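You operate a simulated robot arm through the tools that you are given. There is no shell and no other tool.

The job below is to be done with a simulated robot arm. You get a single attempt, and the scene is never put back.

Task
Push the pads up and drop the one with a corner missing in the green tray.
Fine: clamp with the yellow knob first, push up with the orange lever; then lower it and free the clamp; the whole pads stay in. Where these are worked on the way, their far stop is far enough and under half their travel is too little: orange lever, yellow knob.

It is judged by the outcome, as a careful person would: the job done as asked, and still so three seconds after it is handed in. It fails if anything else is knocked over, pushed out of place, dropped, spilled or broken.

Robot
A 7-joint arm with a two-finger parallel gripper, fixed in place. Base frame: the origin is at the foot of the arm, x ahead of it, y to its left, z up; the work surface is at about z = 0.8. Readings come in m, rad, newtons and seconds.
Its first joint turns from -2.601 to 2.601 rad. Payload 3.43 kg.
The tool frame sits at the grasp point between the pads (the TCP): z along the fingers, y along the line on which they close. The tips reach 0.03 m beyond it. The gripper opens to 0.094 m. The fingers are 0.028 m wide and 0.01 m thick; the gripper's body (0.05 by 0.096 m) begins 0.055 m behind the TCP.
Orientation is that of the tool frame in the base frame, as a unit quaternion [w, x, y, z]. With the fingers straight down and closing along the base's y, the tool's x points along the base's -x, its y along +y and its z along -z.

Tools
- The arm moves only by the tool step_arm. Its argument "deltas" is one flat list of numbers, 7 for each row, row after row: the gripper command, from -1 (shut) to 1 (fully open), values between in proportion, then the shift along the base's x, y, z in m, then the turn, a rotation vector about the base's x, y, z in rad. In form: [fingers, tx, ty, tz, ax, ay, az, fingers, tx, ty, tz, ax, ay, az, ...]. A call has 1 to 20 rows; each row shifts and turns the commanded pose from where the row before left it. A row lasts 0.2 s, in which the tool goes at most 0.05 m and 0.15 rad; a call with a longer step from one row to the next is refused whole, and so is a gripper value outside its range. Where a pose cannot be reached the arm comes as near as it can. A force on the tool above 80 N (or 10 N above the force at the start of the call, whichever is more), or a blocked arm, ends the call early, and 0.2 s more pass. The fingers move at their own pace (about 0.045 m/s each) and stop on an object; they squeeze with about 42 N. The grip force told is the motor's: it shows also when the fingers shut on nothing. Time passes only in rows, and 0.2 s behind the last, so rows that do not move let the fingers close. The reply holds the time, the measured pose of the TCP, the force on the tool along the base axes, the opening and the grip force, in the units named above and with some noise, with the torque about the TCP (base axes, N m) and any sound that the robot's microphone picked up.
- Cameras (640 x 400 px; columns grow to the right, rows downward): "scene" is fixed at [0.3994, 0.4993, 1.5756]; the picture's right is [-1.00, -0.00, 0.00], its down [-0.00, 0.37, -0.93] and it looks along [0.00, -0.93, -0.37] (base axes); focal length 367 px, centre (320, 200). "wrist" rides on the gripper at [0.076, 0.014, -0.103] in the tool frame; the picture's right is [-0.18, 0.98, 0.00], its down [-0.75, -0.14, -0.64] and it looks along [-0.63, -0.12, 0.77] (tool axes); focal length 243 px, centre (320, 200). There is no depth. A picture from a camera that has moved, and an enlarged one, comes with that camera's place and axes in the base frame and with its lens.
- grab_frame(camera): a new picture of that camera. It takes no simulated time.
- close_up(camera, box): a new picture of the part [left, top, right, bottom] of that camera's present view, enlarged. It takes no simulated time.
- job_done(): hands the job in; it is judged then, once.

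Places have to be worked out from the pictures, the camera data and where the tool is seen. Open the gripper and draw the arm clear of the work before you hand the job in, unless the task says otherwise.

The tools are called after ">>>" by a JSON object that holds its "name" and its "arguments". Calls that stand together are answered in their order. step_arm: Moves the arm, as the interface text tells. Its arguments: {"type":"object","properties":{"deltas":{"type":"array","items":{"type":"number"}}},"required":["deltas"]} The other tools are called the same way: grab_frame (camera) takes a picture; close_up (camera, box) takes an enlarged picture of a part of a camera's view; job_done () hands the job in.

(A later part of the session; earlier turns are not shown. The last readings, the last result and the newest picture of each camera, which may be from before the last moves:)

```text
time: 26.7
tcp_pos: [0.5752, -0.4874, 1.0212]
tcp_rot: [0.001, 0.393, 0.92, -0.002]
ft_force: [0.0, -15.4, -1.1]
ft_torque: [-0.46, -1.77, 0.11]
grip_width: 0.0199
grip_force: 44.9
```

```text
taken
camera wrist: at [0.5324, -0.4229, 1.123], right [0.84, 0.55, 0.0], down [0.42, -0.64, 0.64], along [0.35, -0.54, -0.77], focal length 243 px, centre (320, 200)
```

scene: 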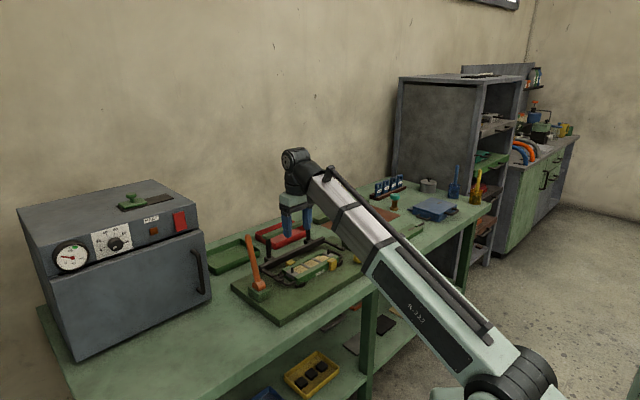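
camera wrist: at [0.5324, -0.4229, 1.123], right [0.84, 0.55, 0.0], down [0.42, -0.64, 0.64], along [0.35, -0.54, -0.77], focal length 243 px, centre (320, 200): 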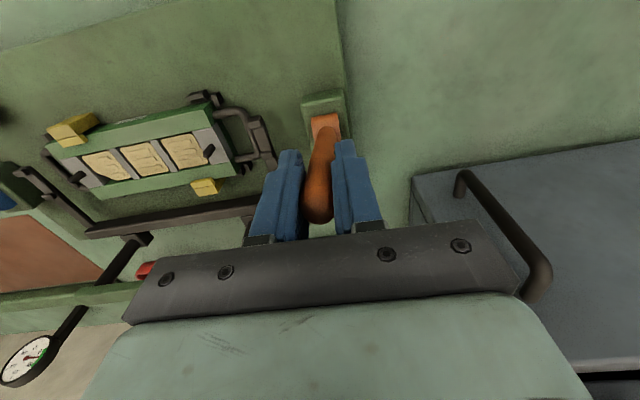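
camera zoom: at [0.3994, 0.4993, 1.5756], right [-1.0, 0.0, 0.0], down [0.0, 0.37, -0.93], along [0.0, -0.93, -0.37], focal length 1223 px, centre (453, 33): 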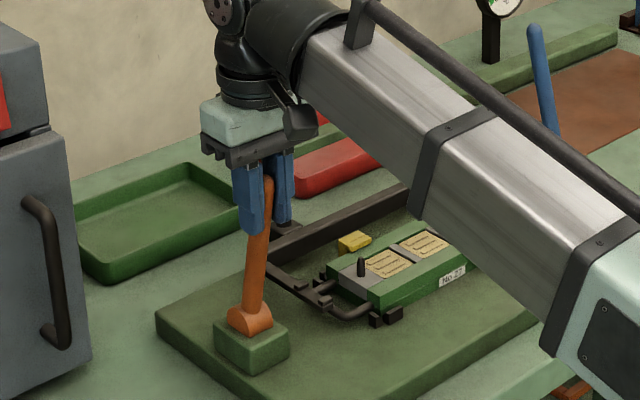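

The lever is now past vertical toward the base with about 15 N of resistance, and the shaft tracks my pivot estimate well. I'll continue along the arc.

>>> {"name": "step_arm", "arguments": {"deltas": [-1, -0.0053, 0.0055, -0.002, 0, 0, 0, -1, -0.0053, 0.0055, -0.0024, 0, 0, 0, -1, -0.0051, 0.0053, -0.0028, 0, 0, 0, -1, -0.0051, 0.0053, -0.0032, 0, 0, 0, -1, -0.0049, 0.0051, -0.0035, 0, 0, 0, -1, -0.0049, 0.0051, -0.0039, 0, 0, 0]}}

>>> {"name": "close_up", "arguments": {"camera": "scene", "box": [200, 190, 360, 310]}}

>>> {"name": "grab_frame", "arguments": {"camera": "wrist"}}

```text
time: 28.1
tcp_pos: [0.5431, -0.4568, 1.004]
tcp_rot: [-0.001, 0.392, 0.92, 0.0]
ft_force: [-12.4, -22.0, 6.8]
ft_torque: [-1.0, -1.21, 0.14]
grip_width: 0.0206
grip_force: 44.9
```

```text
3.33 times, centred on (280, 250) of scene
camera zoom: at [0.3994, 0.4993, 1.5756], right [-1.0, 0.0, 0.0], down [0.0, 0.37, -0.93], along [0.0, -0.93, -0.37], focal length 1223 px, centre (453, 33)
```

zoom: 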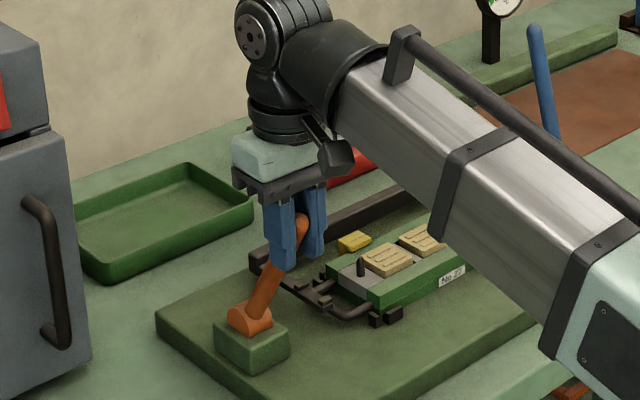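

```text
taken
camera wrist: at [0.5006, -0.3912, 1.1057], right [0.84, 0.55, 0.0], down [0.42, -0.64, 0.64], along [0.35, -0.54, -0.77], focal length 243 px, centre (320, 200)
```

wrist: 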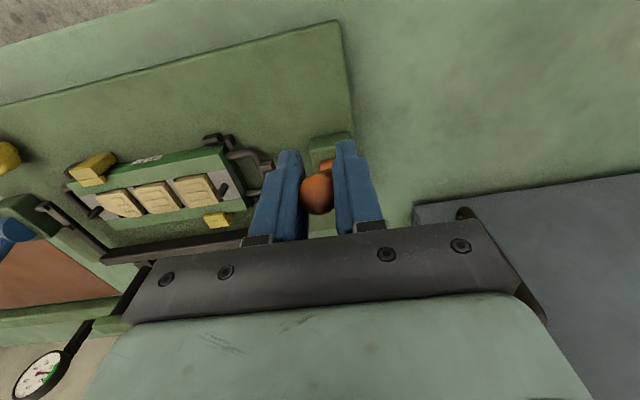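

The pads are rising. I'm at about 30° past vertical with ~25 N load, so I'll keep going toward the far stop.

>>> {"name": "step_arm", "arguments": {"deltas": [-1, -0.0046, 0.0048, -0.0043, 0, 0, 0, -1, -0.0046, 0.0048, -0.0045, 0, 0, 0, -1, -0.0043, 0.0045, -0.0049, 0, 0, 0, -1, -0.0043, 0.0045, -0.0052, 0, 0, 0]}}

>>> {"name": "close_up", "arguments": {"camera": "scene", "box": [200, 190, 360, 310]}}

```text
time: 28.9
tcp_pos: [0.5369, -0.4494, 0.9978]
tcp_rot: [0.006, 0.393, 0.919, -0.007]
ft_force: [-4.3, -10.5, 23.4]
ft_torque: [-0.41, -0.72, 0.25]
grip_width: 0.0217
grip_force: 45.0
stopped in row 3: the force on the tool passed its limit at 90 N (the readings are from after the stop); the commanded pose is now the measured one
```

```text
3.33 times, centred on (280, 250) of scene
camera zoom: at [0.3994, 0.4993, 1.5756], right [-1.0, 0.0, 0.0], down [0.0, 0.37, -0.93], along [0.0, -0.93, -0.37], focal length 1223 px, centre (453, 33)
```

zoom: 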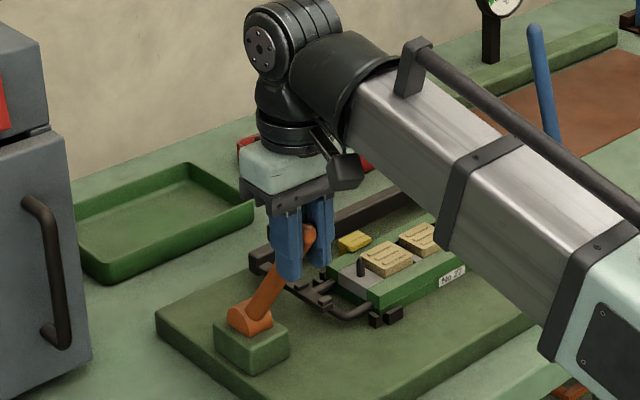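

The call stopped on force at about 35° past vertical; that may be the lever's far stop. I'll nudge a few mm further to confirm and look at the pads.

>>> {"name": "step_arm", "arguments": {"deltas": [-1, -0.0015, 0.0016, -0.0015, 0, 0, 0, -1, -0.001, 0.0011, -0.001, 0, 0, 0]}}

>>> {"name": "close_up", "arguments": {"camera": "scene", "box": [260, 225, 380, 300]}}

>>> {"name": "grab_frame", "arguments": {"camera": "wrist"}}

```text
time: 29.5
tcp_pos: [0.5355, -0.4489, 0.9976]
tcp_rot: [0.01, 0.394, 0.919, -0.008]
ft_force: [8.9, -33.2, 70.0]
ft_torque: [-1.09, -1.15, 0.07]
grip_width: 0.0214
grip_force: 45.1
```

```text
5.33 times, centred on (320, 262) of scene
camera zoom: at [0.3994, 0.4993, 1.5756], right [-1.0, 0.0, 0.0], down [0.0, 0.37, -0.93], along [0.0, -0.93, -0.37], focal length 1956 px, centre (320, -133)
```

zoom: 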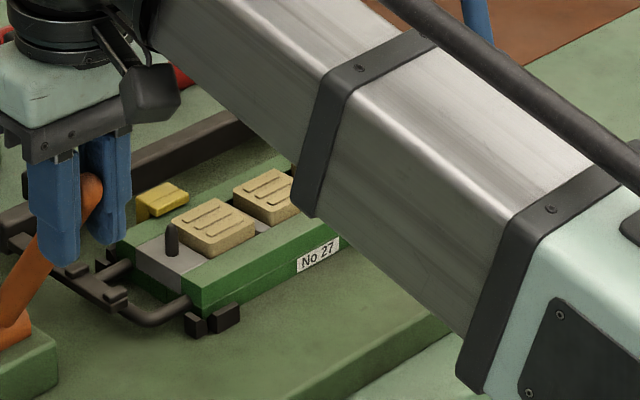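

```text
taken
camera wrist: at [0.4913, -0.381, 1.0961], right [0.84, 0.54, 0.0], down [0.41, -0.63, 0.66], along [0.36, -0.56, -0.75], focal length 243 px, centre (320, 200)
```

wrist: 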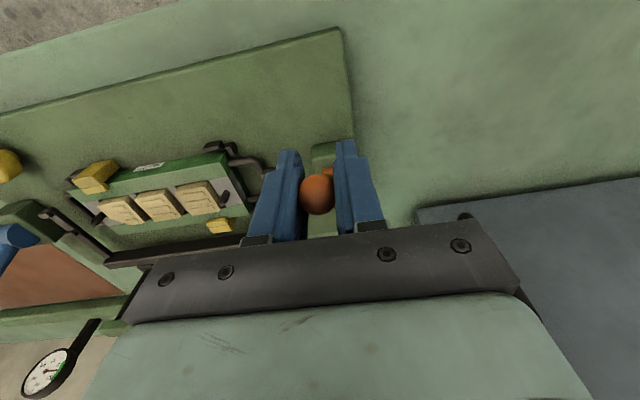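

The force is now upward/outward (~65 N across the lever) with almost no motion, so the lever is at its far stop and the pads are clearly raised. I'll relax the load, open the fingers, and check that the lever and pads stay.

>>> {"name": "step_arm", "arguments": {"deltas": [-1, 0.001, -0.001, 0.004, 0, 0, 0, -1, 0, 0, 0, 0, 0, 0]}}

```text
time: 30.1
tcp_pos: [0.5362, -0.4491, 0.9968]
tcp_rot: [0.01, 0.394, 0.919, -0.007]
ft_force: [10.1, -38.5, 28.0]
ft_torque: [-0.28, -0.55, 0.0]
grip_width: 0.0213
grip_force: 45.0
```

Axial load is gone and it still presses lightly against the stop. I'll open the fingers now.

>>> {"name": "step_arm", "arguments": {"deltas": [0.3, 0, 0, 0, 0, 0, 0, 0.3, 0, 0, 0, 0, 0, 0, 0.6, 0, 0, 0, 0, 0, 0, 0.6, 0, 0, 0, 0, 0, 0]}}

>>> {"name": "grab_frame", "arguments": {"camera": "wrist"}}

>>> {"name": "close_up", "arguments": {"camera": "scene", "box": [200, 190, 360, 310]}}

```text
time: 31.1
tcp_pos: [0.5358, -0.4455, 0.9975]
tcp_rot: [0.005, 0.393, 0.92, -0.004]
ft_force: [0.6, 0.1, 0.0]
ft_torque: [0.01, 0.01, 0.0]
grip_width: 0.0751
grip_force: 0.0
```

```text
taken
camera wrist: at [0.4913, -0.3795, 1.098], right [0.84, 0.55, 0.0], down [0.41, -0.63, 0.65], along [0.35, -0.55, -0.76], focal length 243 px, centre (320, 200)
```

wrist: 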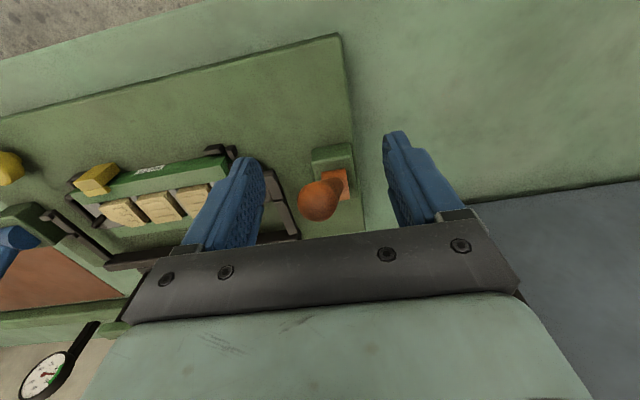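

```text
3.33 times, centred on (280, 250) of scene
camera zoom: at [0.3994, 0.4993, 1.5756], right [-1.0, 0.0, 0.0], down [0.0, 0.37, -0.93], along [0.0, -0.93, -0.37], focal length 1223 px, centre (453, 33)
```

zoom: 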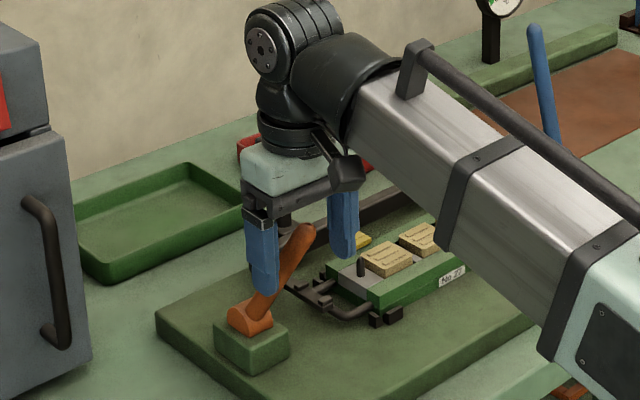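

Lever and pads stay put with no force. I'll rise clear of the lever, then move above the broken pad (est. (0.395,-0.713)) while turning the gripper 90° so the fingers close across the cassette.

>>> {"name": "step_arm", "arguments": {"deltas": [0.6, 0.003, -0.004, 0.025, 0, 0, 0, 0.6, 0.005, -0.006, 0.025, 0, 0, 0, 0.6, 0.007, -0.008, 0.02, 0, 0, 0, 1, -0.012, -0.0215, 0, 0, 0, -0.131, 1, -0.013, -0.0215, 0, 0, 0, -0.131, 1, -0.013, -0.0215, 0, 0, 0, -0.131, 1, -0.013, -0.0215, 0, 0, 0, -0.131, 1, -0.013, -0.0215, 0, 0, 0, -0.131, 1, -0.013, -0.0215, 0, 0, 0, -0.131, 1, -0.013, -0.0215, 0, 0, 0, -0.131, 1, -0.013, -0.0215, 0, 0, 0, -0.131, 1, -0.013, -0.0215, 0, 0, 0, -0.131, 1, -0.013, -0.0215, 0, 0, 0, -0.131, 1, -0.013, -0.0215, 0, 0, 0, -0.131, 1, -0.013, -0.0215, 0, 0, 0, -0.131]}}

>>> {"name": "grab_frame", "arguments": {"camera": "wrist"}}

>>> {"name": "grab_frame", "arguments": {"camera": "scene"}}

```text
time: 34.3
tcp_pos: [0.3961, -0.7232, 1.0673]
tcp_rot: [0.001, 0.929, 0.37, -0.008]
ft_force: [-0.5, -0.6, 0.5]
ft_torque: [0.03, -0.01, 0.04]
grip_width: 0.0943
grip_force: 0.1
```

```text
taken
camera wrist: at [0.4611, -0.6801, 1.1679], right [0.54, -0.84, 0.0], down [-0.64, -0.41, 0.65], along [-0.55, -0.35, -0.76], focal length 243 px, centre (320, 200)
```

wrist: 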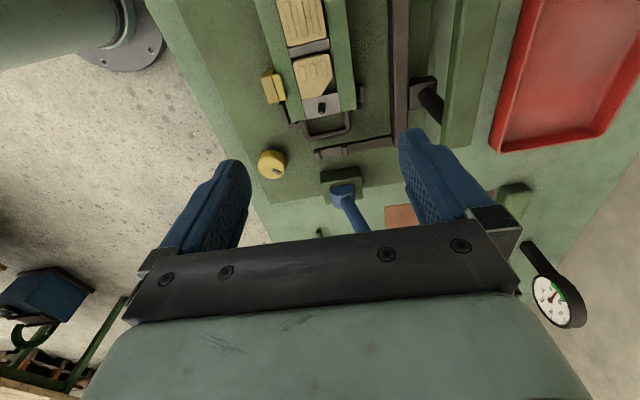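

```text
taken
```

scene: 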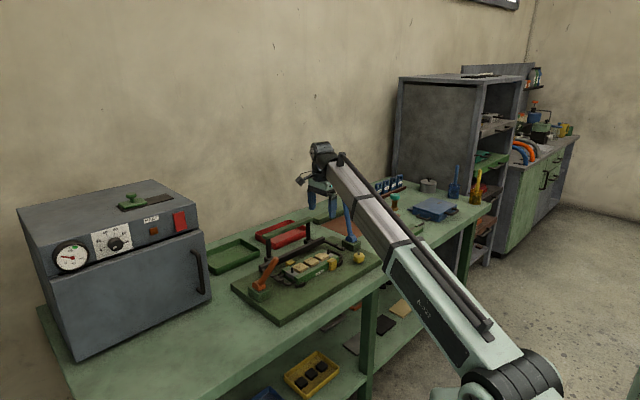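

>>> {"name": "close_up", "arguments": {"camera": "wrist", "box": [240, 0, 400, 140]}}

>>> {"name": "close_up", "arguments": {"camera": "scene", "box": [260, 235, 360, 300]}}

```text
2.86 times, centred on (320, 70) of wrist
camera zoom: at [0.4611, -0.6801, 1.1679], right [0.54, -0.84, 0.0], down [-0.64, -0.41, 0.65], along [-0.55, -0.35, -0.76], focal length 693 px, centre (320, 571)
```

zoom: 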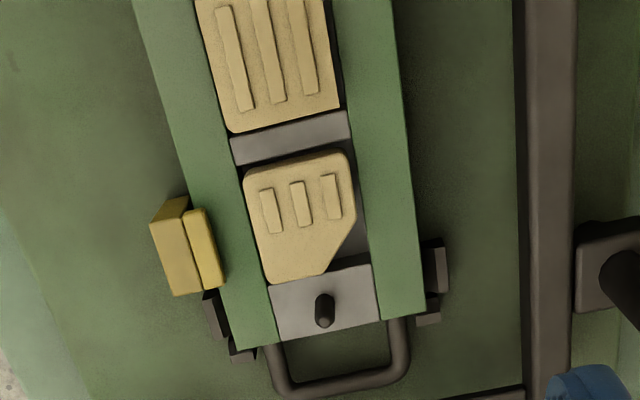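

```text
6.15 times, centred on (310, 268) of scene
camera zoom: at [0.3994, 0.4993, 1.5756], right [-1.0, 0.0, 0.0], down [0.0, 0.37, -0.93], along [0.0, -0.93, -0.37], focal length 2258 px, centre (382, -215)
```

zoom: 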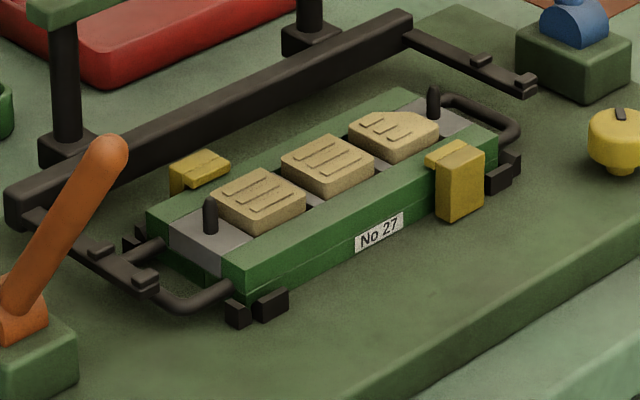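

The broken pad's top is near (0.393,-0.714,0.864), about 41 mm wide across, raised ~13 mm above the rails; the front clamp hook leaves an ~18 mm corridor for the front finger. I'll go lower above the grip point (0.399,-0.711) with a ~51 mm opening and re-check.

>>> {"name": "step_arm", "arguments": {"deltas": [0.085, 0.001, 0.004, -0.033, 0.0026, -0.0047, 0.006, 0.085, 0.001, 0.004, -0.033, 0.0026, -0.0047, 0.006, 0.085, 0.001, 0.004, -0.034, 0.0026, -0.0047, 0.006, 0.085, 0, 0, 0, 0, 0, 0, 0.085, 0, 0, 0, 0, 0, 0]}}

>>> {"name": "grab_frame", "arguments": {"camera": "wrist"}}

>>> {"name": "close_up", "arguments": {"camera": "wrist", "box": [220, 0, 420, 200]}}

>>> {"name": "close_up", "arguments": {"camera": "scene", "box": [260, 190, 380, 300]}}

```text
time: 35.5
tcp_pos: [0.3991, -0.71, 0.9674]
tcp_rot: [0.0, 0.925, 0.38, 0.001]
ft_force: [-0.6, 0.4, 0.0]
ft_torque: [0.04, 0.0, 0.02]
grip_width: 0.0508
grip_force: 0.0
```

```text
taken
camera wrist: at [0.4615, -0.6674, 1.07], right [0.56, -0.83, 0.0], down [-0.64, -0.43, 0.64], along [-0.53, -0.36, -0.77], focal length 243 px, centre (320, 200)
```

wrist: 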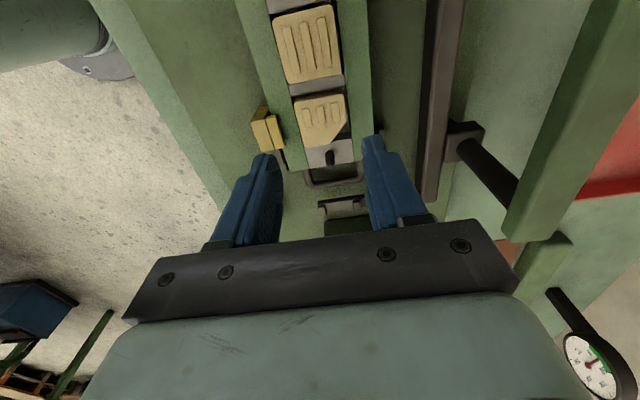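

```text
2.00 times, centred on (320, 100) of wrist
camera zoom: at [0.4615, -0.6674, 1.07], right [0.56, -0.83, 0.0], down [-0.64, -0.43, 0.64], along [-0.53, -0.36, -0.77], focal length 485 px, centre (320, 400)
```

zoom: 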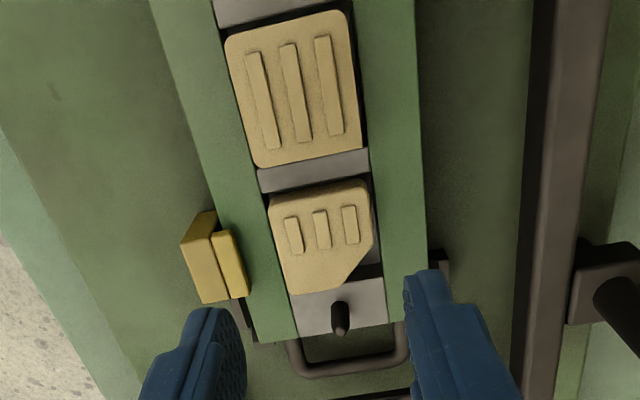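

```text
3.64 times, centred on (320, 245) of scene
camera zoom: at [0.3994, 0.4993, 1.5756], right [-1.0, 0.0, 0.0], down [0.0, 0.37, -0.93], along [0.0, -0.93, -0.37], focal length 1334 px, centre (320, 36)
```

zoom: 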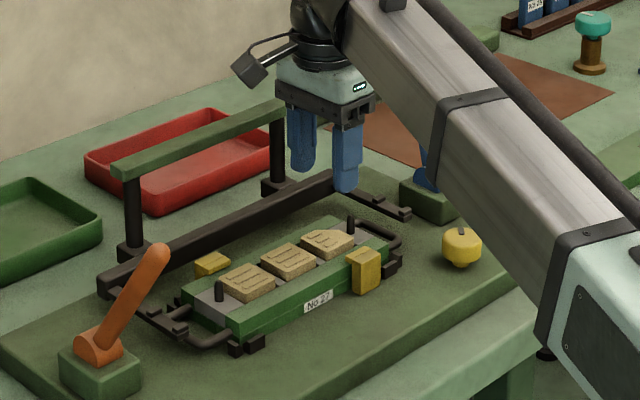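

The pad is centred on the tool in both directions (edges at about ±20 mm across), with the hook inner edge ~37 mm to the front. I'll set the opening to 47 mm and descend to just above the rails.

>>> {"name": "step_arm", "arguments": {"deltas": [0.0, 0.0004, -0.0004, 0, 0, 0, 0, 0.0, 0, 0, -0.025, 0, 0, 0, 0.0, 0, 0, -0.025, 0, 0, 0, 0.0, 0, 0, -0.015, 0, 0, 0, 0.0, 0, 0, -0.008, 0, 0, 0]}}

>>> {"name": "grab_frame", "arguments": {"camera": "wrist"}}

>>> {"name": "close_up", "arguments": {"camera": "wrist", "box": [220, 60, 420, 240]}}

>>> {"name": "close_up", "arguments": {"camera": "scene", "box": [290, 220, 370, 290]}}

```text
time: 36.7
tcp_pos: [0.3996, -0.71, 0.8943]
tcp_rot: [-0.001, 0.925, 0.379, 0.001]
ft_force: [-0.2, 0.1, -0.4]
ft_torque: [0.01, 0.0, -0.03]
grip_width: 0.047
grip_force: 0.1
```

```text
taken
camera wrist: at [0.4624, -0.6674, 0.9956], right [0.56, -0.83, 0.0], down [-0.64, -0.43, 0.64], along [-0.53, -0.36, -0.77], focal length 243 px, centre (320, 200)
```

wrist: 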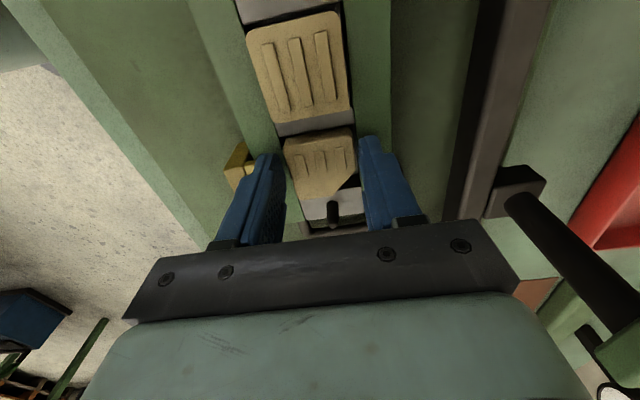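

```text
2.22 times, centred on (320, 150) of wrist
camera zoom: at [0.4624, -0.6674, 0.9956], right [0.56, -0.83, 0.0], down [-0.64, -0.43, 0.64], along [-0.53, -0.36, -0.77], focal length 539 px, centre (320, 311)
```

zoom: 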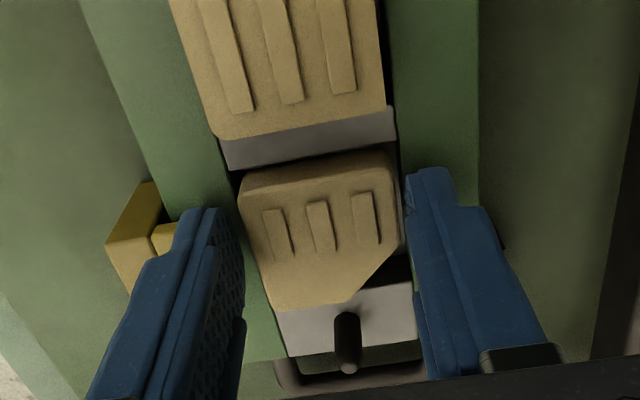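

```text
5.71 times, centred on (330, 255) of scene
camera zoom: at [0.3994, 0.4993, 1.5756], right [-1.0, 0.0, 0.0], down [0.0, 0.37, -0.93], along [0.0, -0.93, -0.37], focal length 2096 px, centre (263, -114)
```

zoom: 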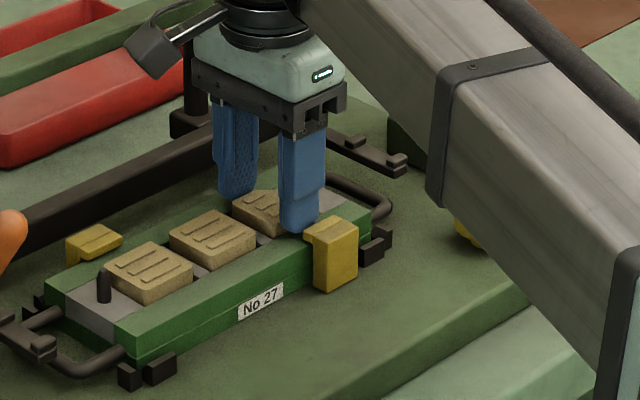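

The fingers straddle the pad with the front finger between pad and clamp, tips at about z 0.864. I'll lower another 6 mm in small steps and watch the force.

>>> {"name": "step_arm", "arguments": {"deltas": [0.0, 0, 0, -0.003, 0, 0, 0, 0.0, 0, 0, -0.003, 0, 0, 0]}}

>>> {"name": "close_up", "arguments": {"camera": "scene", "box": [310, 235, 360, 280]}}

```text
time: 37.3
tcp_pos: [0.3986, -0.7098, 0.891]
tcp_rot: [0.001, 0.925, 0.38, 0.001]
ft_force: [1.8, 0.8, 28.7]
ft_torque: [0.44, 0.59, -0.07]
grip_width: 0.0467
grip_force: 0.0
```

```text
8.89 times, centred on (335, 258) of scene
camera zoom: at [0.3994, 0.4993, 1.5756], right [-1.0, 0.0, 0.0], down [0.0, 0.37, -0.93], along [0.0, -0.93, -0.37], focal length 3261 px, centre (187, -311)
```

zoom: 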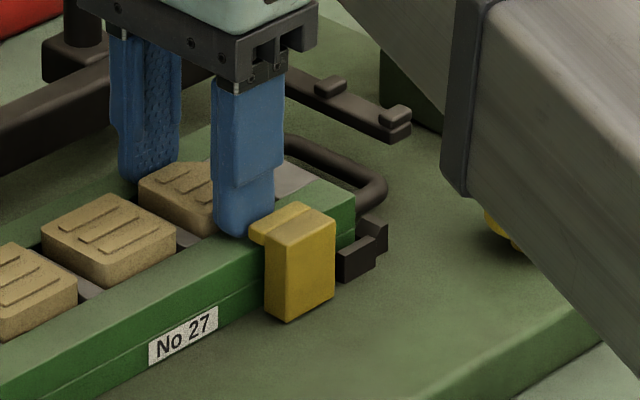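

There is ~29 N upward; the torque places it under the front finger, so the tip is resting on the rail top (z≈0.861). I'll raise 4 mm, shift about 2 mm for better coverage of the pad's straight edges, and confirm zero force.

>>> {"name": "step_arm", "arguments": {"deltas": [0.0, 0, 0, 0.005, 0, 0, 0, 0.0, 0.0021, 0.0007, 0, 0, 0, 0, 0.0, 0, 0, 0, 0, 0, 0]}}

>>> {"name": "close_up", "arguments": {"camera": "wrist", "box": [220, 60, 420, 240]}}

```text
time: 38.1
tcp_pos: [0.4007, -0.7089, 0.8933]
tcp_rot: [0.0, 0.925, 0.379, 0.001]
ft_force: [-0.1, 0.5, 0.2]
ft_torque: [0.02, -0.02, -0.01]
grip_width: 0.0468
grip_force: 0.1
```

```text
2.22 times, centred on (320, 150) of wrist
camera zoom: at [0.464, -0.6667, 0.9953], right [0.56, -0.83, 0.0], down [-0.64, -0.43, 0.64], along [-0.53, -0.36, -0.77], focal length 539 px, centre (320, 311)
```

zoom: 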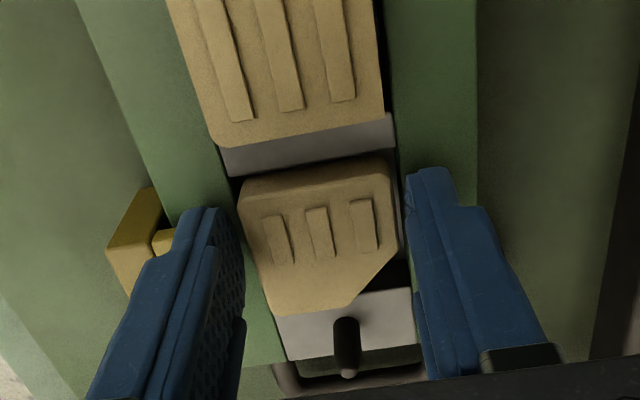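

Force is zero and the fingers are either side of the pad, just above the rails. I'll close.

>>> {"name": "step_arm", "arguments": {"deltas": [-1, 0, 0, 0, 0, 0, 0, -1, 0, 0, 0, 0, 0, 0, -1, 0, 0, 0, 0, 0, 0]}}

>>> {"name": "close_up", "arguments": {"camera": "wrist", "box": [220, 60, 420, 240]}}

>>> {"name": "close_up", "arguments": {"camera": "scene", "box": [300, 225, 370, 285]}}

```text
time: 38.9
tcp_pos: [0.4018, -0.7097, 0.8945]
tcp_rot: [0.0, 0.925, 0.379, 0.0]
ft_force: [0.0, 0.4, -0.1]
ft_torque: [-0.01, -0.03, 0.01]
grip_width: 0.0406
grip_force: 42.0
```

```text
2.22 times, centred on (320, 150) of wrist
camera zoom: at [0.464, -0.6667, 0.9954], right [0.56, -0.83, 0.0], down [-0.64, -0.43, 0.64], along [-0.53, -0.36, -0.77], focal length 539 px, centre (320, 311)
```

zoom: 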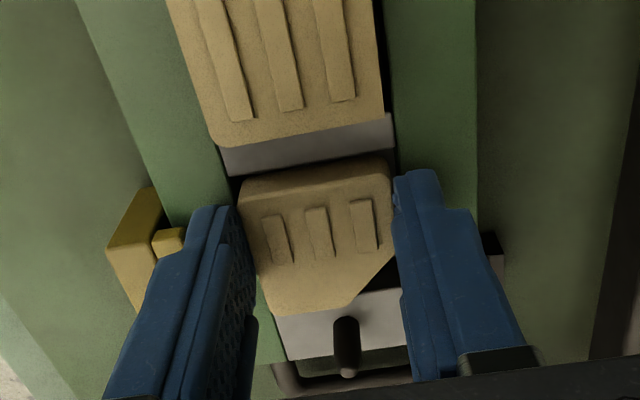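

```text
6.67 times, centred on (335, 255) of scene
camera zoom: at [0.3994, 0.4993, 1.5756], right [-1.0, 0.0, 0.0], down [0.0, 0.37, -0.93], along [0.0, -0.93, -0.37], focal length 2446 px, centre (220, -167)
```

zoom: 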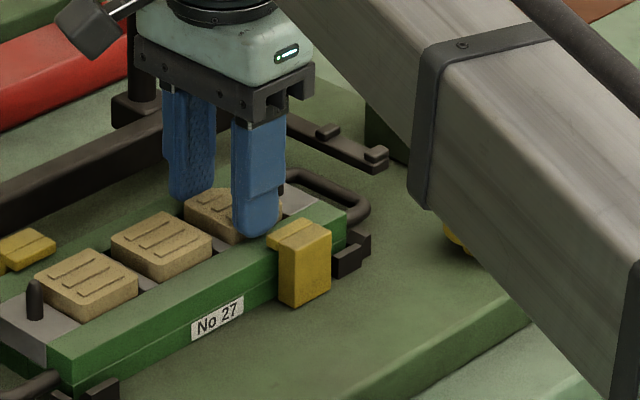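

The pad is gripped (40.6 mm, 42 N) with no side load. I'll lift slowly straight up.

>>> {"name": "step_arm", "arguments": {"deltas": [-1, 0, 0, 0.008, 0, 0, 0, -1, 0, 0, 0.01, 0, 0, 0, -1, 0, 0, 0.015, 0, 0, 0, -1, 0, 0, 0.02, 0, 0, 0, -1, 0, 0, 0.02, 0, 0, 0]}}

>>> {"name": "grab_frame", "arguments": {"camera": "wrist"}}

>>> {"name": "close_up", "arguments": {"camera": "scene", "box": [260, 195, 380, 300]}}

```text
time: 40.1
tcp_pos: [0.4002, -0.7094, 0.9668]
tcp_rot: [-0.001, 0.925, 0.38, 0.001]
ft_force: [-0.6, 0.6, -0.7]
ft_torque: [0.01, -0.01, -0.01]
grip_width: 0.0001
grip_force: 32.5
```

```text
taken
camera wrist: at [0.464, -0.6669, 1.0687], right [0.56, -0.83, 0.0], down [-0.64, -0.43, 0.64], along [-0.53, -0.36, -0.77], focal length 243 px, centre (320, 200)
```

wrist: 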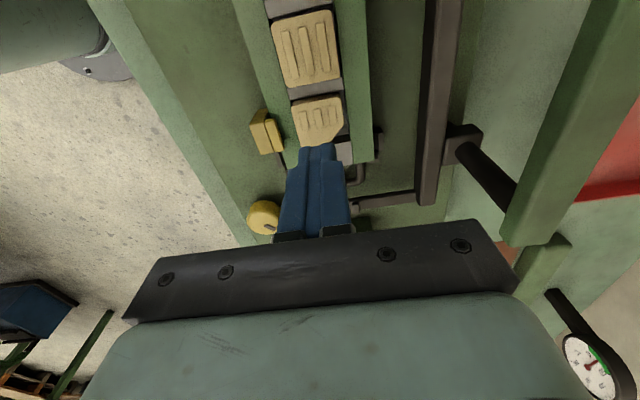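

```text
3.81 times, centred on (320, 248) of scene
camera zoom: at [0.3994, 0.4993, 1.5756], right [-1.0, 0.0, 0.0], down [0.0, 0.37, -0.93], along [0.0, -0.93, -0.37], focal length 1398 px, centre (320, 19)
```

zoom: 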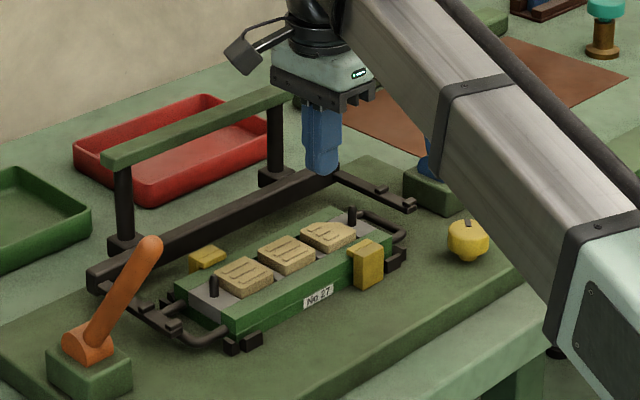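

The fingers slipped off the pad (opening now 0) and it stayed in place, so the grip was too shallow. I'll look closely at how high the pads stand above the rails.

>>> {"name": "close_up", "arguments": {"camera": "scene", "box": [310, 248, 350, 273]}}

>>> {"name": "close_up", "arguments": {"camera": "wrist", "box": [240, 60, 400, 180]}}

```text
16.00 times, centred on (330, 260) of scene
camera zoom: at [0.3994, 0.4993, 1.5756], right [-1.0, 0.0, 0.0], down [0.0, 0.37, -0.93], along [0.0, -0.93, -0.37], focal length 5870 px, centre (160, -768)
```

zoom: 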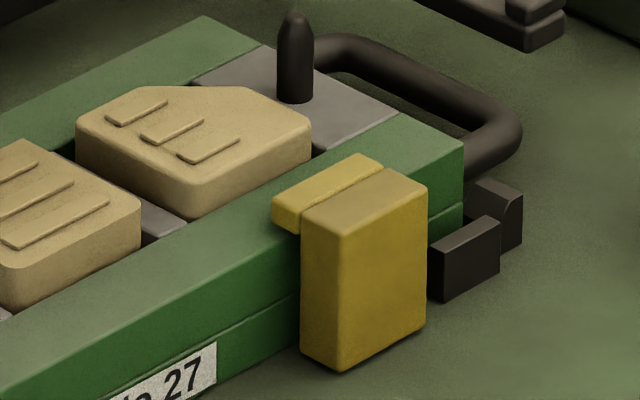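

```text
3.33 times, centred on (320, 120) of wrist
camera zoom: at [0.464, -0.6669, 1.0687], right [0.56, -0.83, 0.0], down [-0.64, -0.43, 0.64], along [-0.53, -0.36, -0.77], focal length 809 px, centre (320, 467)
```

zoom: 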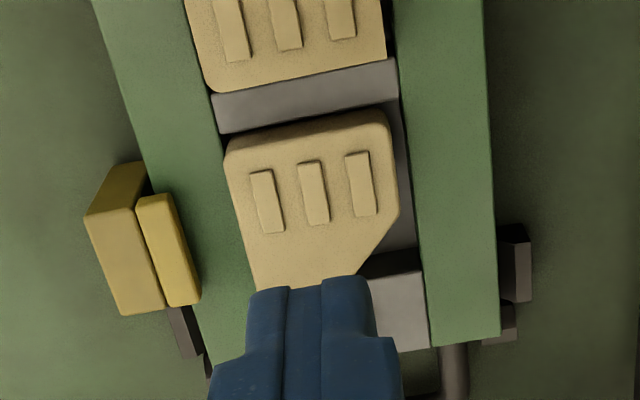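

By calibrating against the fingertip, the rail top is at z≈0.861 and the pad top only ~10 mm above it, so my tips overlapped too little, mostly on the rounded edge. I'll go back down with the tips practically at rail level, centred on the pad (n −1 mm).

>>> {"name": "step_arm", "arguments": {"deltas": [-0.03, -0.0007, 0.0007, 0, 0, 0, 0, -0.03, 0, 0, 0, 0, 0, 0, -0.03, 0, 0, -0.02, 0, 0, 0, -0.03, 0, 0, -0.025, 0, 0, 0, -0.03, 0, 0, -0.02, 0, 0, 0, -0.03, 0, 0, -0.008, 0, 0, 0, -0.03, 0, 0, 0, 0, 0, 0]}}

>>> {"name": "close_up", "arguments": {"camera": "scene", "box": [310, 243, 350, 273]}}

>>> {"name": "close_up", "arguments": {"camera": "wrist", "box": [220, 60, 420, 240]}}

```text
time: 41.7
tcp_pos: [0.4003, -0.7099, 0.8927]
tcp_rot: [-0.001, 0.925, 0.379, 0.001]
ft_force: [-0.1, 0.3, 0.3]
ft_torque: [-0.03, -0.04, -0.05]
grip_width: 0.0457
grip_force: 0.1
```

```text
13.33 times, centred on (330, 258) of scene
camera zoom: at [0.3994, 0.4993, 1.5756], right [-1.0, 0.0, 0.0], down [0.0, 0.37, -0.93], along [0.0, -0.93, -0.37], focal length 4891 px, centre (187, -573)
```

zoom: 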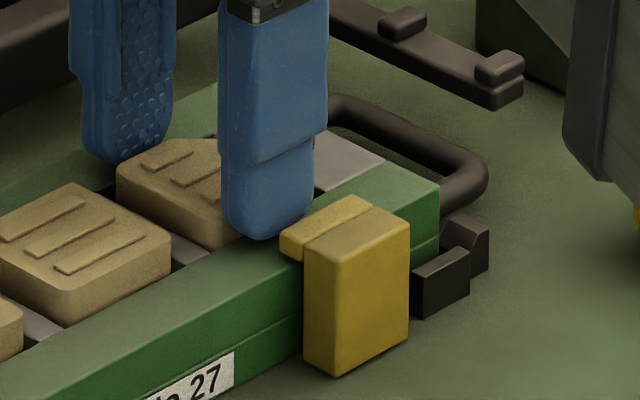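

```text
2.22 times, centred on (320, 150) of wrist
camera zoom: at [0.4631, -0.6665, 0.9952], right [0.56, -0.83, 0.0], down [-0.64, -0.43, 0.64], along [-0.53, -0.36, -0.77], focal length 539 px, centre (320, 311)
```

zoom: 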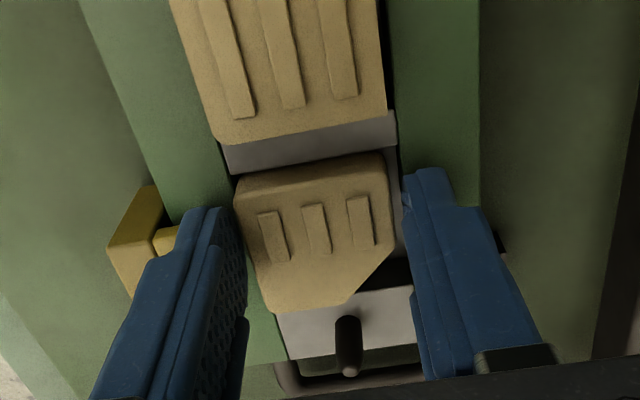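

No contact yet with tips near the rail. I'll lower 2–3 mm more in 1 mm steps to touch the rail lightly.

>>> {"name": "step_arm", "arguments": {"deltas": [-0.03, 0, 0, -0.0015, 0, 0, 0, -0.03, 0, 0, -0.001, 0, 0, 0, -0.03, 0, 0, 0, 0, 0, 0]}}

```text
time: 42.5
tcp_pos: [0.4015, -0.7089, 0.8916]
tcp_rot: [0.0, 0.925, 0.379, 0.0]
ft_force: [0.7, 1.0, -0.3]
ft_torque: [0.0, 0.0, 0.01]
grip_width: 0.0452
grip_force: 0.0
```

>>> {"name": "step_arm", "arguments": {"deltas": [-0.03, 0, 0, -0.001, 0, 0, 0, -0.03, 0, 0, 0, 0, 0, 0]}}

```text
time: 43.1
tcp_pos: [0.4004, -0.7083, 0.8906]
tcp_rot: [0.0, 0.925, 0.38, 0.0]
ft_force: [-0.5, -2.0, 5.3]
ft_torque: [-0.09, 0.04, 0.02]
grip_width: 0.0455
grip_force: 0.0
```

Light 5 N contact: tips are right at rail level. I'll close here and look before lifting.

>>> {"name": "step_arm", "arguments": {"deltas": [-1, 0, 0, 0, 0, 0, 0, -1, 0, 0, 0, 0, 0, 0, -1, 0, 0, 0, 0, 0, 0]}}

>>> {"name": "close_up", "arguments": {"camera": "scene", "box": [310, 243, 350, 273]}}

>>> {"name": "close_up", "arguments": {"camera": "wrist", "box": [220, 60, 420, 240]}}

```text
time: 43.9
tcp_pos: [0.4006, -0.7087, 0.8893]
tcp_rot: [0.0, 0.926, 0.379, 0.0]
ft_force: [1.9, -0.7, 8.0]
ft_torque: [-0.12, 0.05, 0.0]
grip_width: 0.0404
grip_force: 42.5
```

```text
13.33 times, centred on (330, 258) of scene
camera zoom: at [0.3994, 0.4993, 1.5756], right [-1.0, 0.0, 0.0], down [0.0, 0.37, -0.93], along [0.0, -0.93, -0.37], focal length 4891 px, centre (187, -573)
```

zoom: 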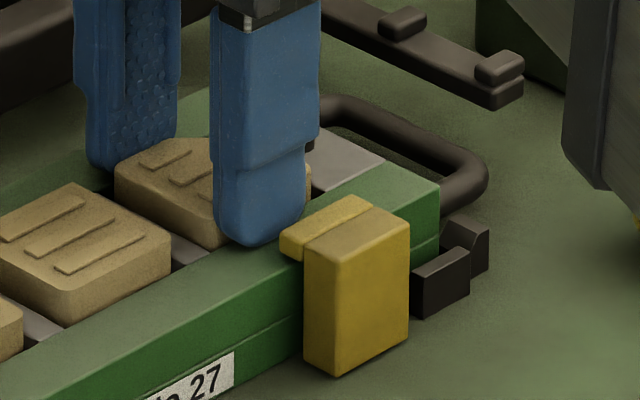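

```text
2.22 times, centred on (320, 150) of wrist
camera zoom: at [0.4635, -0.6662, 0.9921], right [0.56, -0.83, 0.0], down [-0.64, -0.43, 0.64], along [-0.53, -0.36, -0.77], focal length 539 px, centre (320, 311)
```

zoom: 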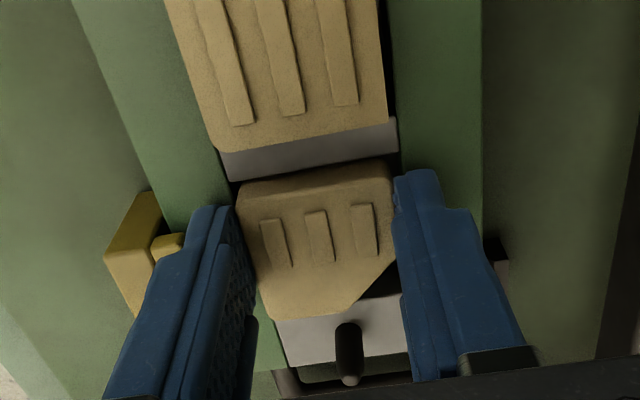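

Gripped at 40.4 mm with the tips down at the rail. I'll lift very gently, a few mm, and check.

>>> {"name": "step_arm", "arguments": {"deltas": [-1, 0, 0, 0.002, 0, 0, 0, -1, 0, 0, 0.002, 0, 0, 0, -1, 0, 0, 0.002, 0, 0, 0]}}

>>> {"name": "close_up", "arguments": {"camera": "scene", "box": [310, 243, 350, 273]}}

```text
time: 44.7
tcp_pos: [0.3984, -0.7089, 0.8955]
tcp_rot: [0.0, 0.925, 0.379, 0.0]
ft_force: [-1.0, 0.1, 0.0]
ft_torque: [0.02, 0.01, 0.03]
grip_width: 0.0407
grip_force: 42.2
```

```text
13.33 times, centred on (330, 258) of scene
camera zoom: at [0.3994, 0.4993, 1.5756], right [-1.0, 0.0, 0.0], down [0.0, 0.37, -0.93], along [0.0, -0.93, -0.37], focal length 4891 px, centre (187, -573)
```

zoom: 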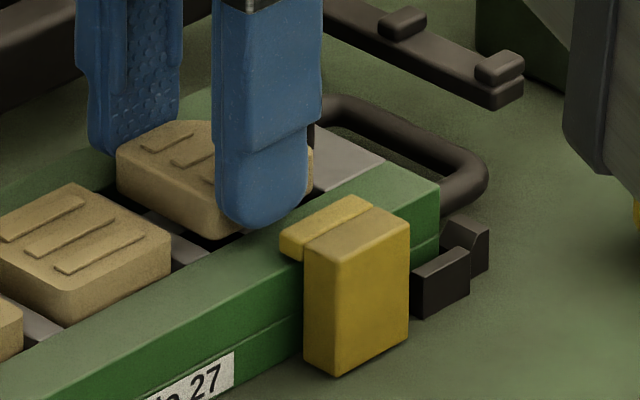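

The pad is rising with the gripper this time (its top edge moved up in the view). I'll continue lifting slowly.

>>> {"name": "step_arm", "arguments": {"deltas": [-1, 0, 0, 0.003, 0, 0, 0, -1, 0, 0, 0.004, 0, 0, 0, -1, 0, 0, 0.005, 0, 0, 0, -1, 0, 0, 0.006, 0, 0, 0, -1, 0, 0, 0.007, 0, 0, 0]}}

>>> {"name": "close_up", "arguments": {"camera": "scene", "box": [300, 230, 360, 275]}}

>>> {"name": "grab_frame", "arguments": {"camera": "wrist"}}

```text
time: 45.9
tcp_pos: [0.4004, -0.7093, 0.9204]
tcp_rot: [0.0, 0.925, 0.379, 0.002]
ft_force: [0.0, 0.9, -1.1]
ft_torque: [-0.02, 0.0, -0.01]
grip_width: 0.0405
grip_force: 42.1
```

```text
8.89 times, centred on (330, 252) of scene
camera zoom: at [0.3994, 0.4993, 1.5756], right [-1.0, 0.0, 0.0], down [0.0, 0.37, -0.93], along [0.0, -0.93, -0.37], focal length 3261 px, centre (231, -267)
```

zoom: 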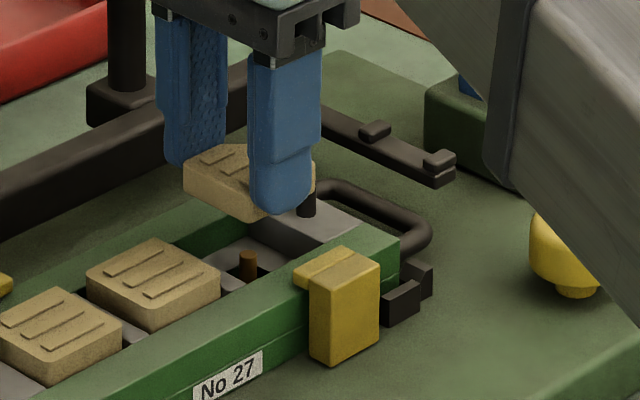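

```text
taken
camera wrist: at [0.4633, -0.6663, 1.023], right [0.56, -0.83, 0.0], down [-0.64, -0.43, 0.64], along [-0.53, -0.36, -0.77], focal length 243 px, centre (320, 200)
```

wrist: 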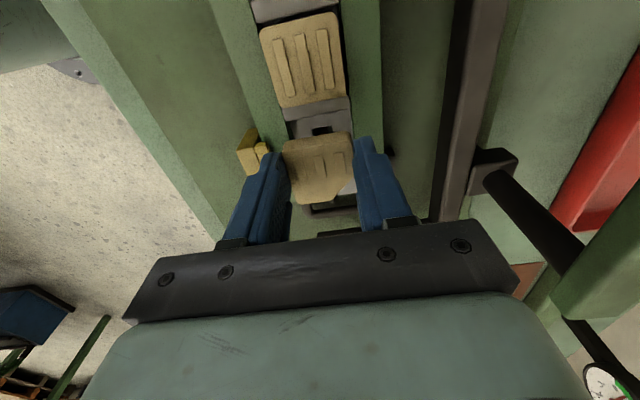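

The broken pad is lifted clear, with its empty slot and pusher visible. I'll lift higher, then carry it smoothly over the handle bar toward the near side of the green tray (est. centre (0.76,-0.79), near rim about 1.02 m from the base).

>>> {"name": "step_arm", "arguments": {"deltas": [-1, 0, 0, 0.012, 0, 0, 0, -1, 0, 0, 0.02, 0, 0, 0, -1, 0, 0, 0.024, 0, 0, 0, -1, 0, 0, 0.024, 0, 0, 0, -1, 0, 0, 0.024, 0, 0, 0, -1, 0, 0, 0.024, 0, 0, 0, -1, 0, 0, 0.012, 0, 0, 0]}}

>>> {"name": "grab_frame", "arguments": {"camera": "wrist"}}

```text
time: 47.5
tcp_pos: [0.3998, -0.7099, 1.0618]
tcp_rot: [-0.001, 0.925, 0.38, 0.001]
ft_force: [0.8, -0.4, -0.7]
ft_torque: [-0.02, -0.01, -0.02]
grip_width: 0.0406
grip_force: 42.1
```

```text
taken
camera wrist: at [0.4631, -0.6662, 1.1636], right [0.56, -0.83, 0.0], down [-0.64, -0.43, 0.64], along [-0.53, -0.36, -0.77], focal length 243 px, centre (320, 200)
```

wrist: 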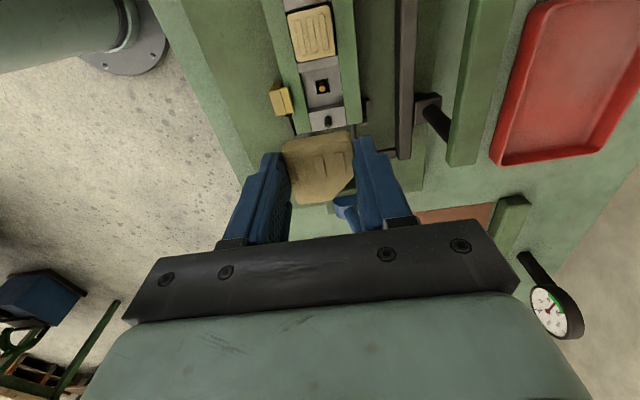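

The pad is held firmly. I'll carry it outward toward the tray.

>>> {"name": "step_arm", "arguments": {"deltas": [-1, 0.01, -0.001, 0, 0, 0, 0, -1, 0.02, -0.002, 0, 0, 0, 0, -1, 0.025, -0.002, 0, 0, 0, 0, -1, 0.025, -0.002, 0, 0, 0, 0, -1, 0.025, -0.002, 0, 0, 0, 0, -1, 0.025, -0.002, 0, 0, 0, 0, -1, 0.025, -0.002, 0, 0, 0, 0, -1, 0.025, -0.002, 0, 0, 0, 0, -1, 0.025, -0.002, 0, 0, 0, 0, -1, 0.025, -0.002, 0, 0, 0, 0, -1, 0.02, -0.002, 0, 0, 0, 0, -1, 0.01, -0.001, 0, 0, 0, 0]}}

>>> {"name": "grab_frame", "arguments": {"camera": "wrist"}}

>>> {"name": "grab_frame", "arguments": {"camera": "scene"}}

```text
time: 50.1
tcp_pos: [0.6612, -0.7304, 1.0589]
tcp_rot: [0.0, 0.925, 0.38, 0.001]
ft_force: [1.0, 0.1, -0.4]
ft_torque: [0.03, -0.01, 0.03]
grip_width: 0.0403
grip_force: 41.9
```

```text
taken
camera wrist: at [0.7234, -0.6884, 1.1625], right [0.56, -0.83, 0.0], down [-0.64, -0.43, 0.64], along [-0.53, -0.36, -0.77], focal length 243 px, centre (320, 200)
```

wrist: 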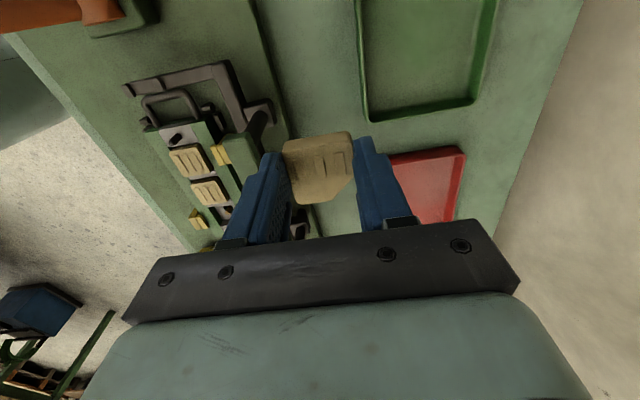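

```text
taken
```

scene: 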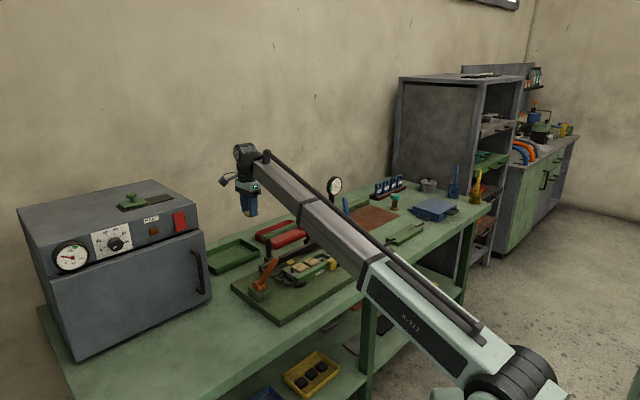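

The near rim of the green tray is at n≈1.04 m from the base, far rim at ≈1.17 m. I need to tilt the tool outward about 0.48 rad to reach inside, so I'll tilt and extend at this height, then check.

>>> {"name": "step_arm", "arguments": {"deltas": [-1, 0.006, -0.006, 0, -0.0285, -0.028, 0, -1, 0.0121, -0.0123, 0, -0.057, -0.056, 0, -1, 0.0121, -0.0123, 0, -0.057, -0.056, 0, -1, 0.0121, -0.0123, 0, -0.057, -0.056, 0, -1, 0.0121, -0.0123, 0, -0.057, -0.056, 0, -1, 0.0121, -0.0123, 0, -0.057, -0.056, 0, -1, 0.006, -0.006, 0, -0.0285, -0.028, 0]}}

>>> {"name": "grab_frame", "arguments": {"camera": "wrist"}}

>>> {"name": "grab_frame", "arguments": {"camera": "scene"}}

```text
time: 51.7
tcp_pos: [0.7322, -0.8039, 1.061]
tcp_rot: [0.219, 0.899, 0.368, 0.091]
ft_force: [-0.3, 0.0, 0.4]
ft_torque: [0.0, 0.02, 0.01]
grip_width: 0.0408
grip_force: 42.1
```

```text
taken
camera wrist: at [0.7617, -0.7268, 1.1575], right [0.48, -0.75, 0.45], down [-0.83, -0.23, 0.5], along [-0.27, -0.62, -0.74], focal length 243 px, centre (320, 200)
```

wrist: 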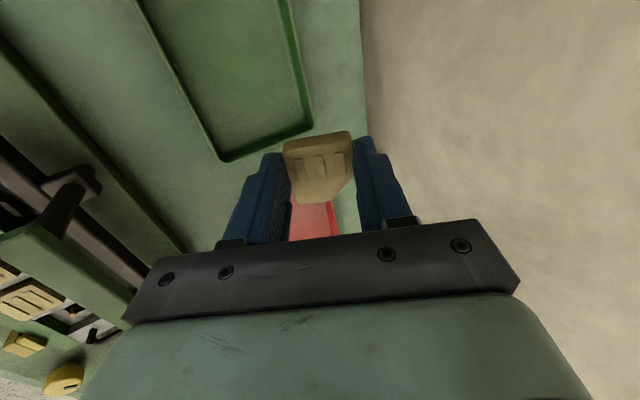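

```text
taken
```

scene: 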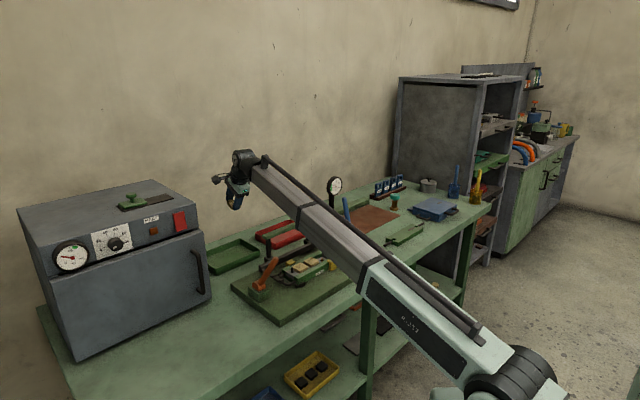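

No reach problem: the TCP is at n≈1.087, about 45 mm inside the near rim, and the pad is held. I'll lower partway and check the clearance of boom, lever and handle bar.

>>> {"name": "step_arm", "arguments": {"deltas": [-1, 0, 0, -0.015, 0, 0, 0, -1, 0, 0, -0.025, 0, 0, 0, -1, 0, 0, -0.025, 0, 0, 0, -1, 0, 0, -0.025, 0, 0, 0, -1, 0, 0, -0.015, 0, 0, 0]}}

>>> {"name": "close_up", "arguments": {"camera": "scene", "box": [180, 150, 400, 310]}}

>>> {"name": "grab_frame", "arguments": {"camera": "wrist"}}

```text
time: 52.9
tcp_pos: [0.7337, -0.8046, 0.9553]
tcp_rot: [0.219, 0.899, 0.369, 0.09]
ft_force: [-0.2, 0.1, -0.4]
ft_torque: [0.01, -0.01, 0.03]
grip_width: 0.0407
grip_force: 42.1
```

```text
2.50 times, centred on (290, 230) of scene
camera zoom: at [0.3994, 0.4993, 1.5756], right [-1.0, 0.0, 0.0], down [0.0, 0.37, -0.93], along [0.0, -0.93, -0.37], focal length 917 px, centre (395, 125)
```

zoom: 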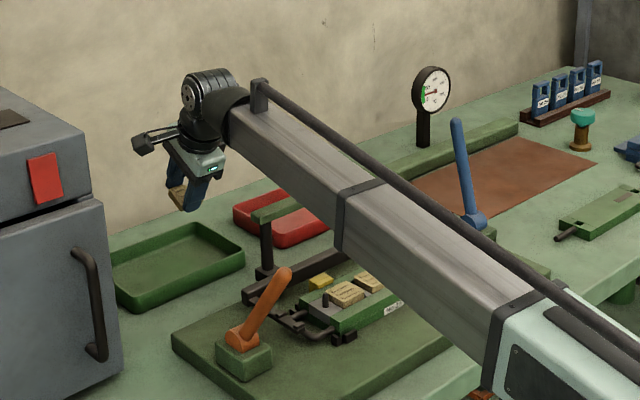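

```text
taken
camera wrist: at [0.7617, -0.7268, 1.0524], right [0.48, -0.75, 0.45], down [-0.83, -0.23, 0.5], along [-0.27, -0.62, -0.74], focal length 243 px, centre (320, 200)
```

wrist: 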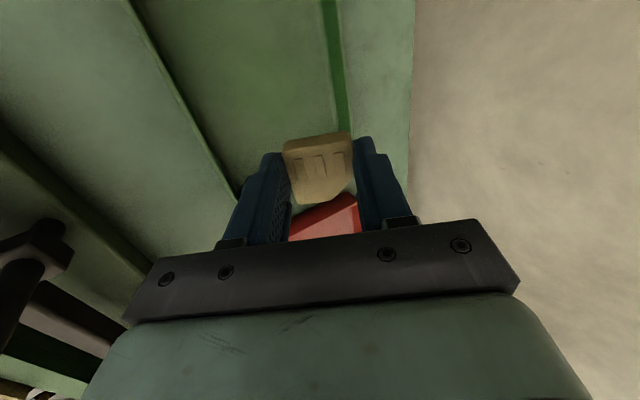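

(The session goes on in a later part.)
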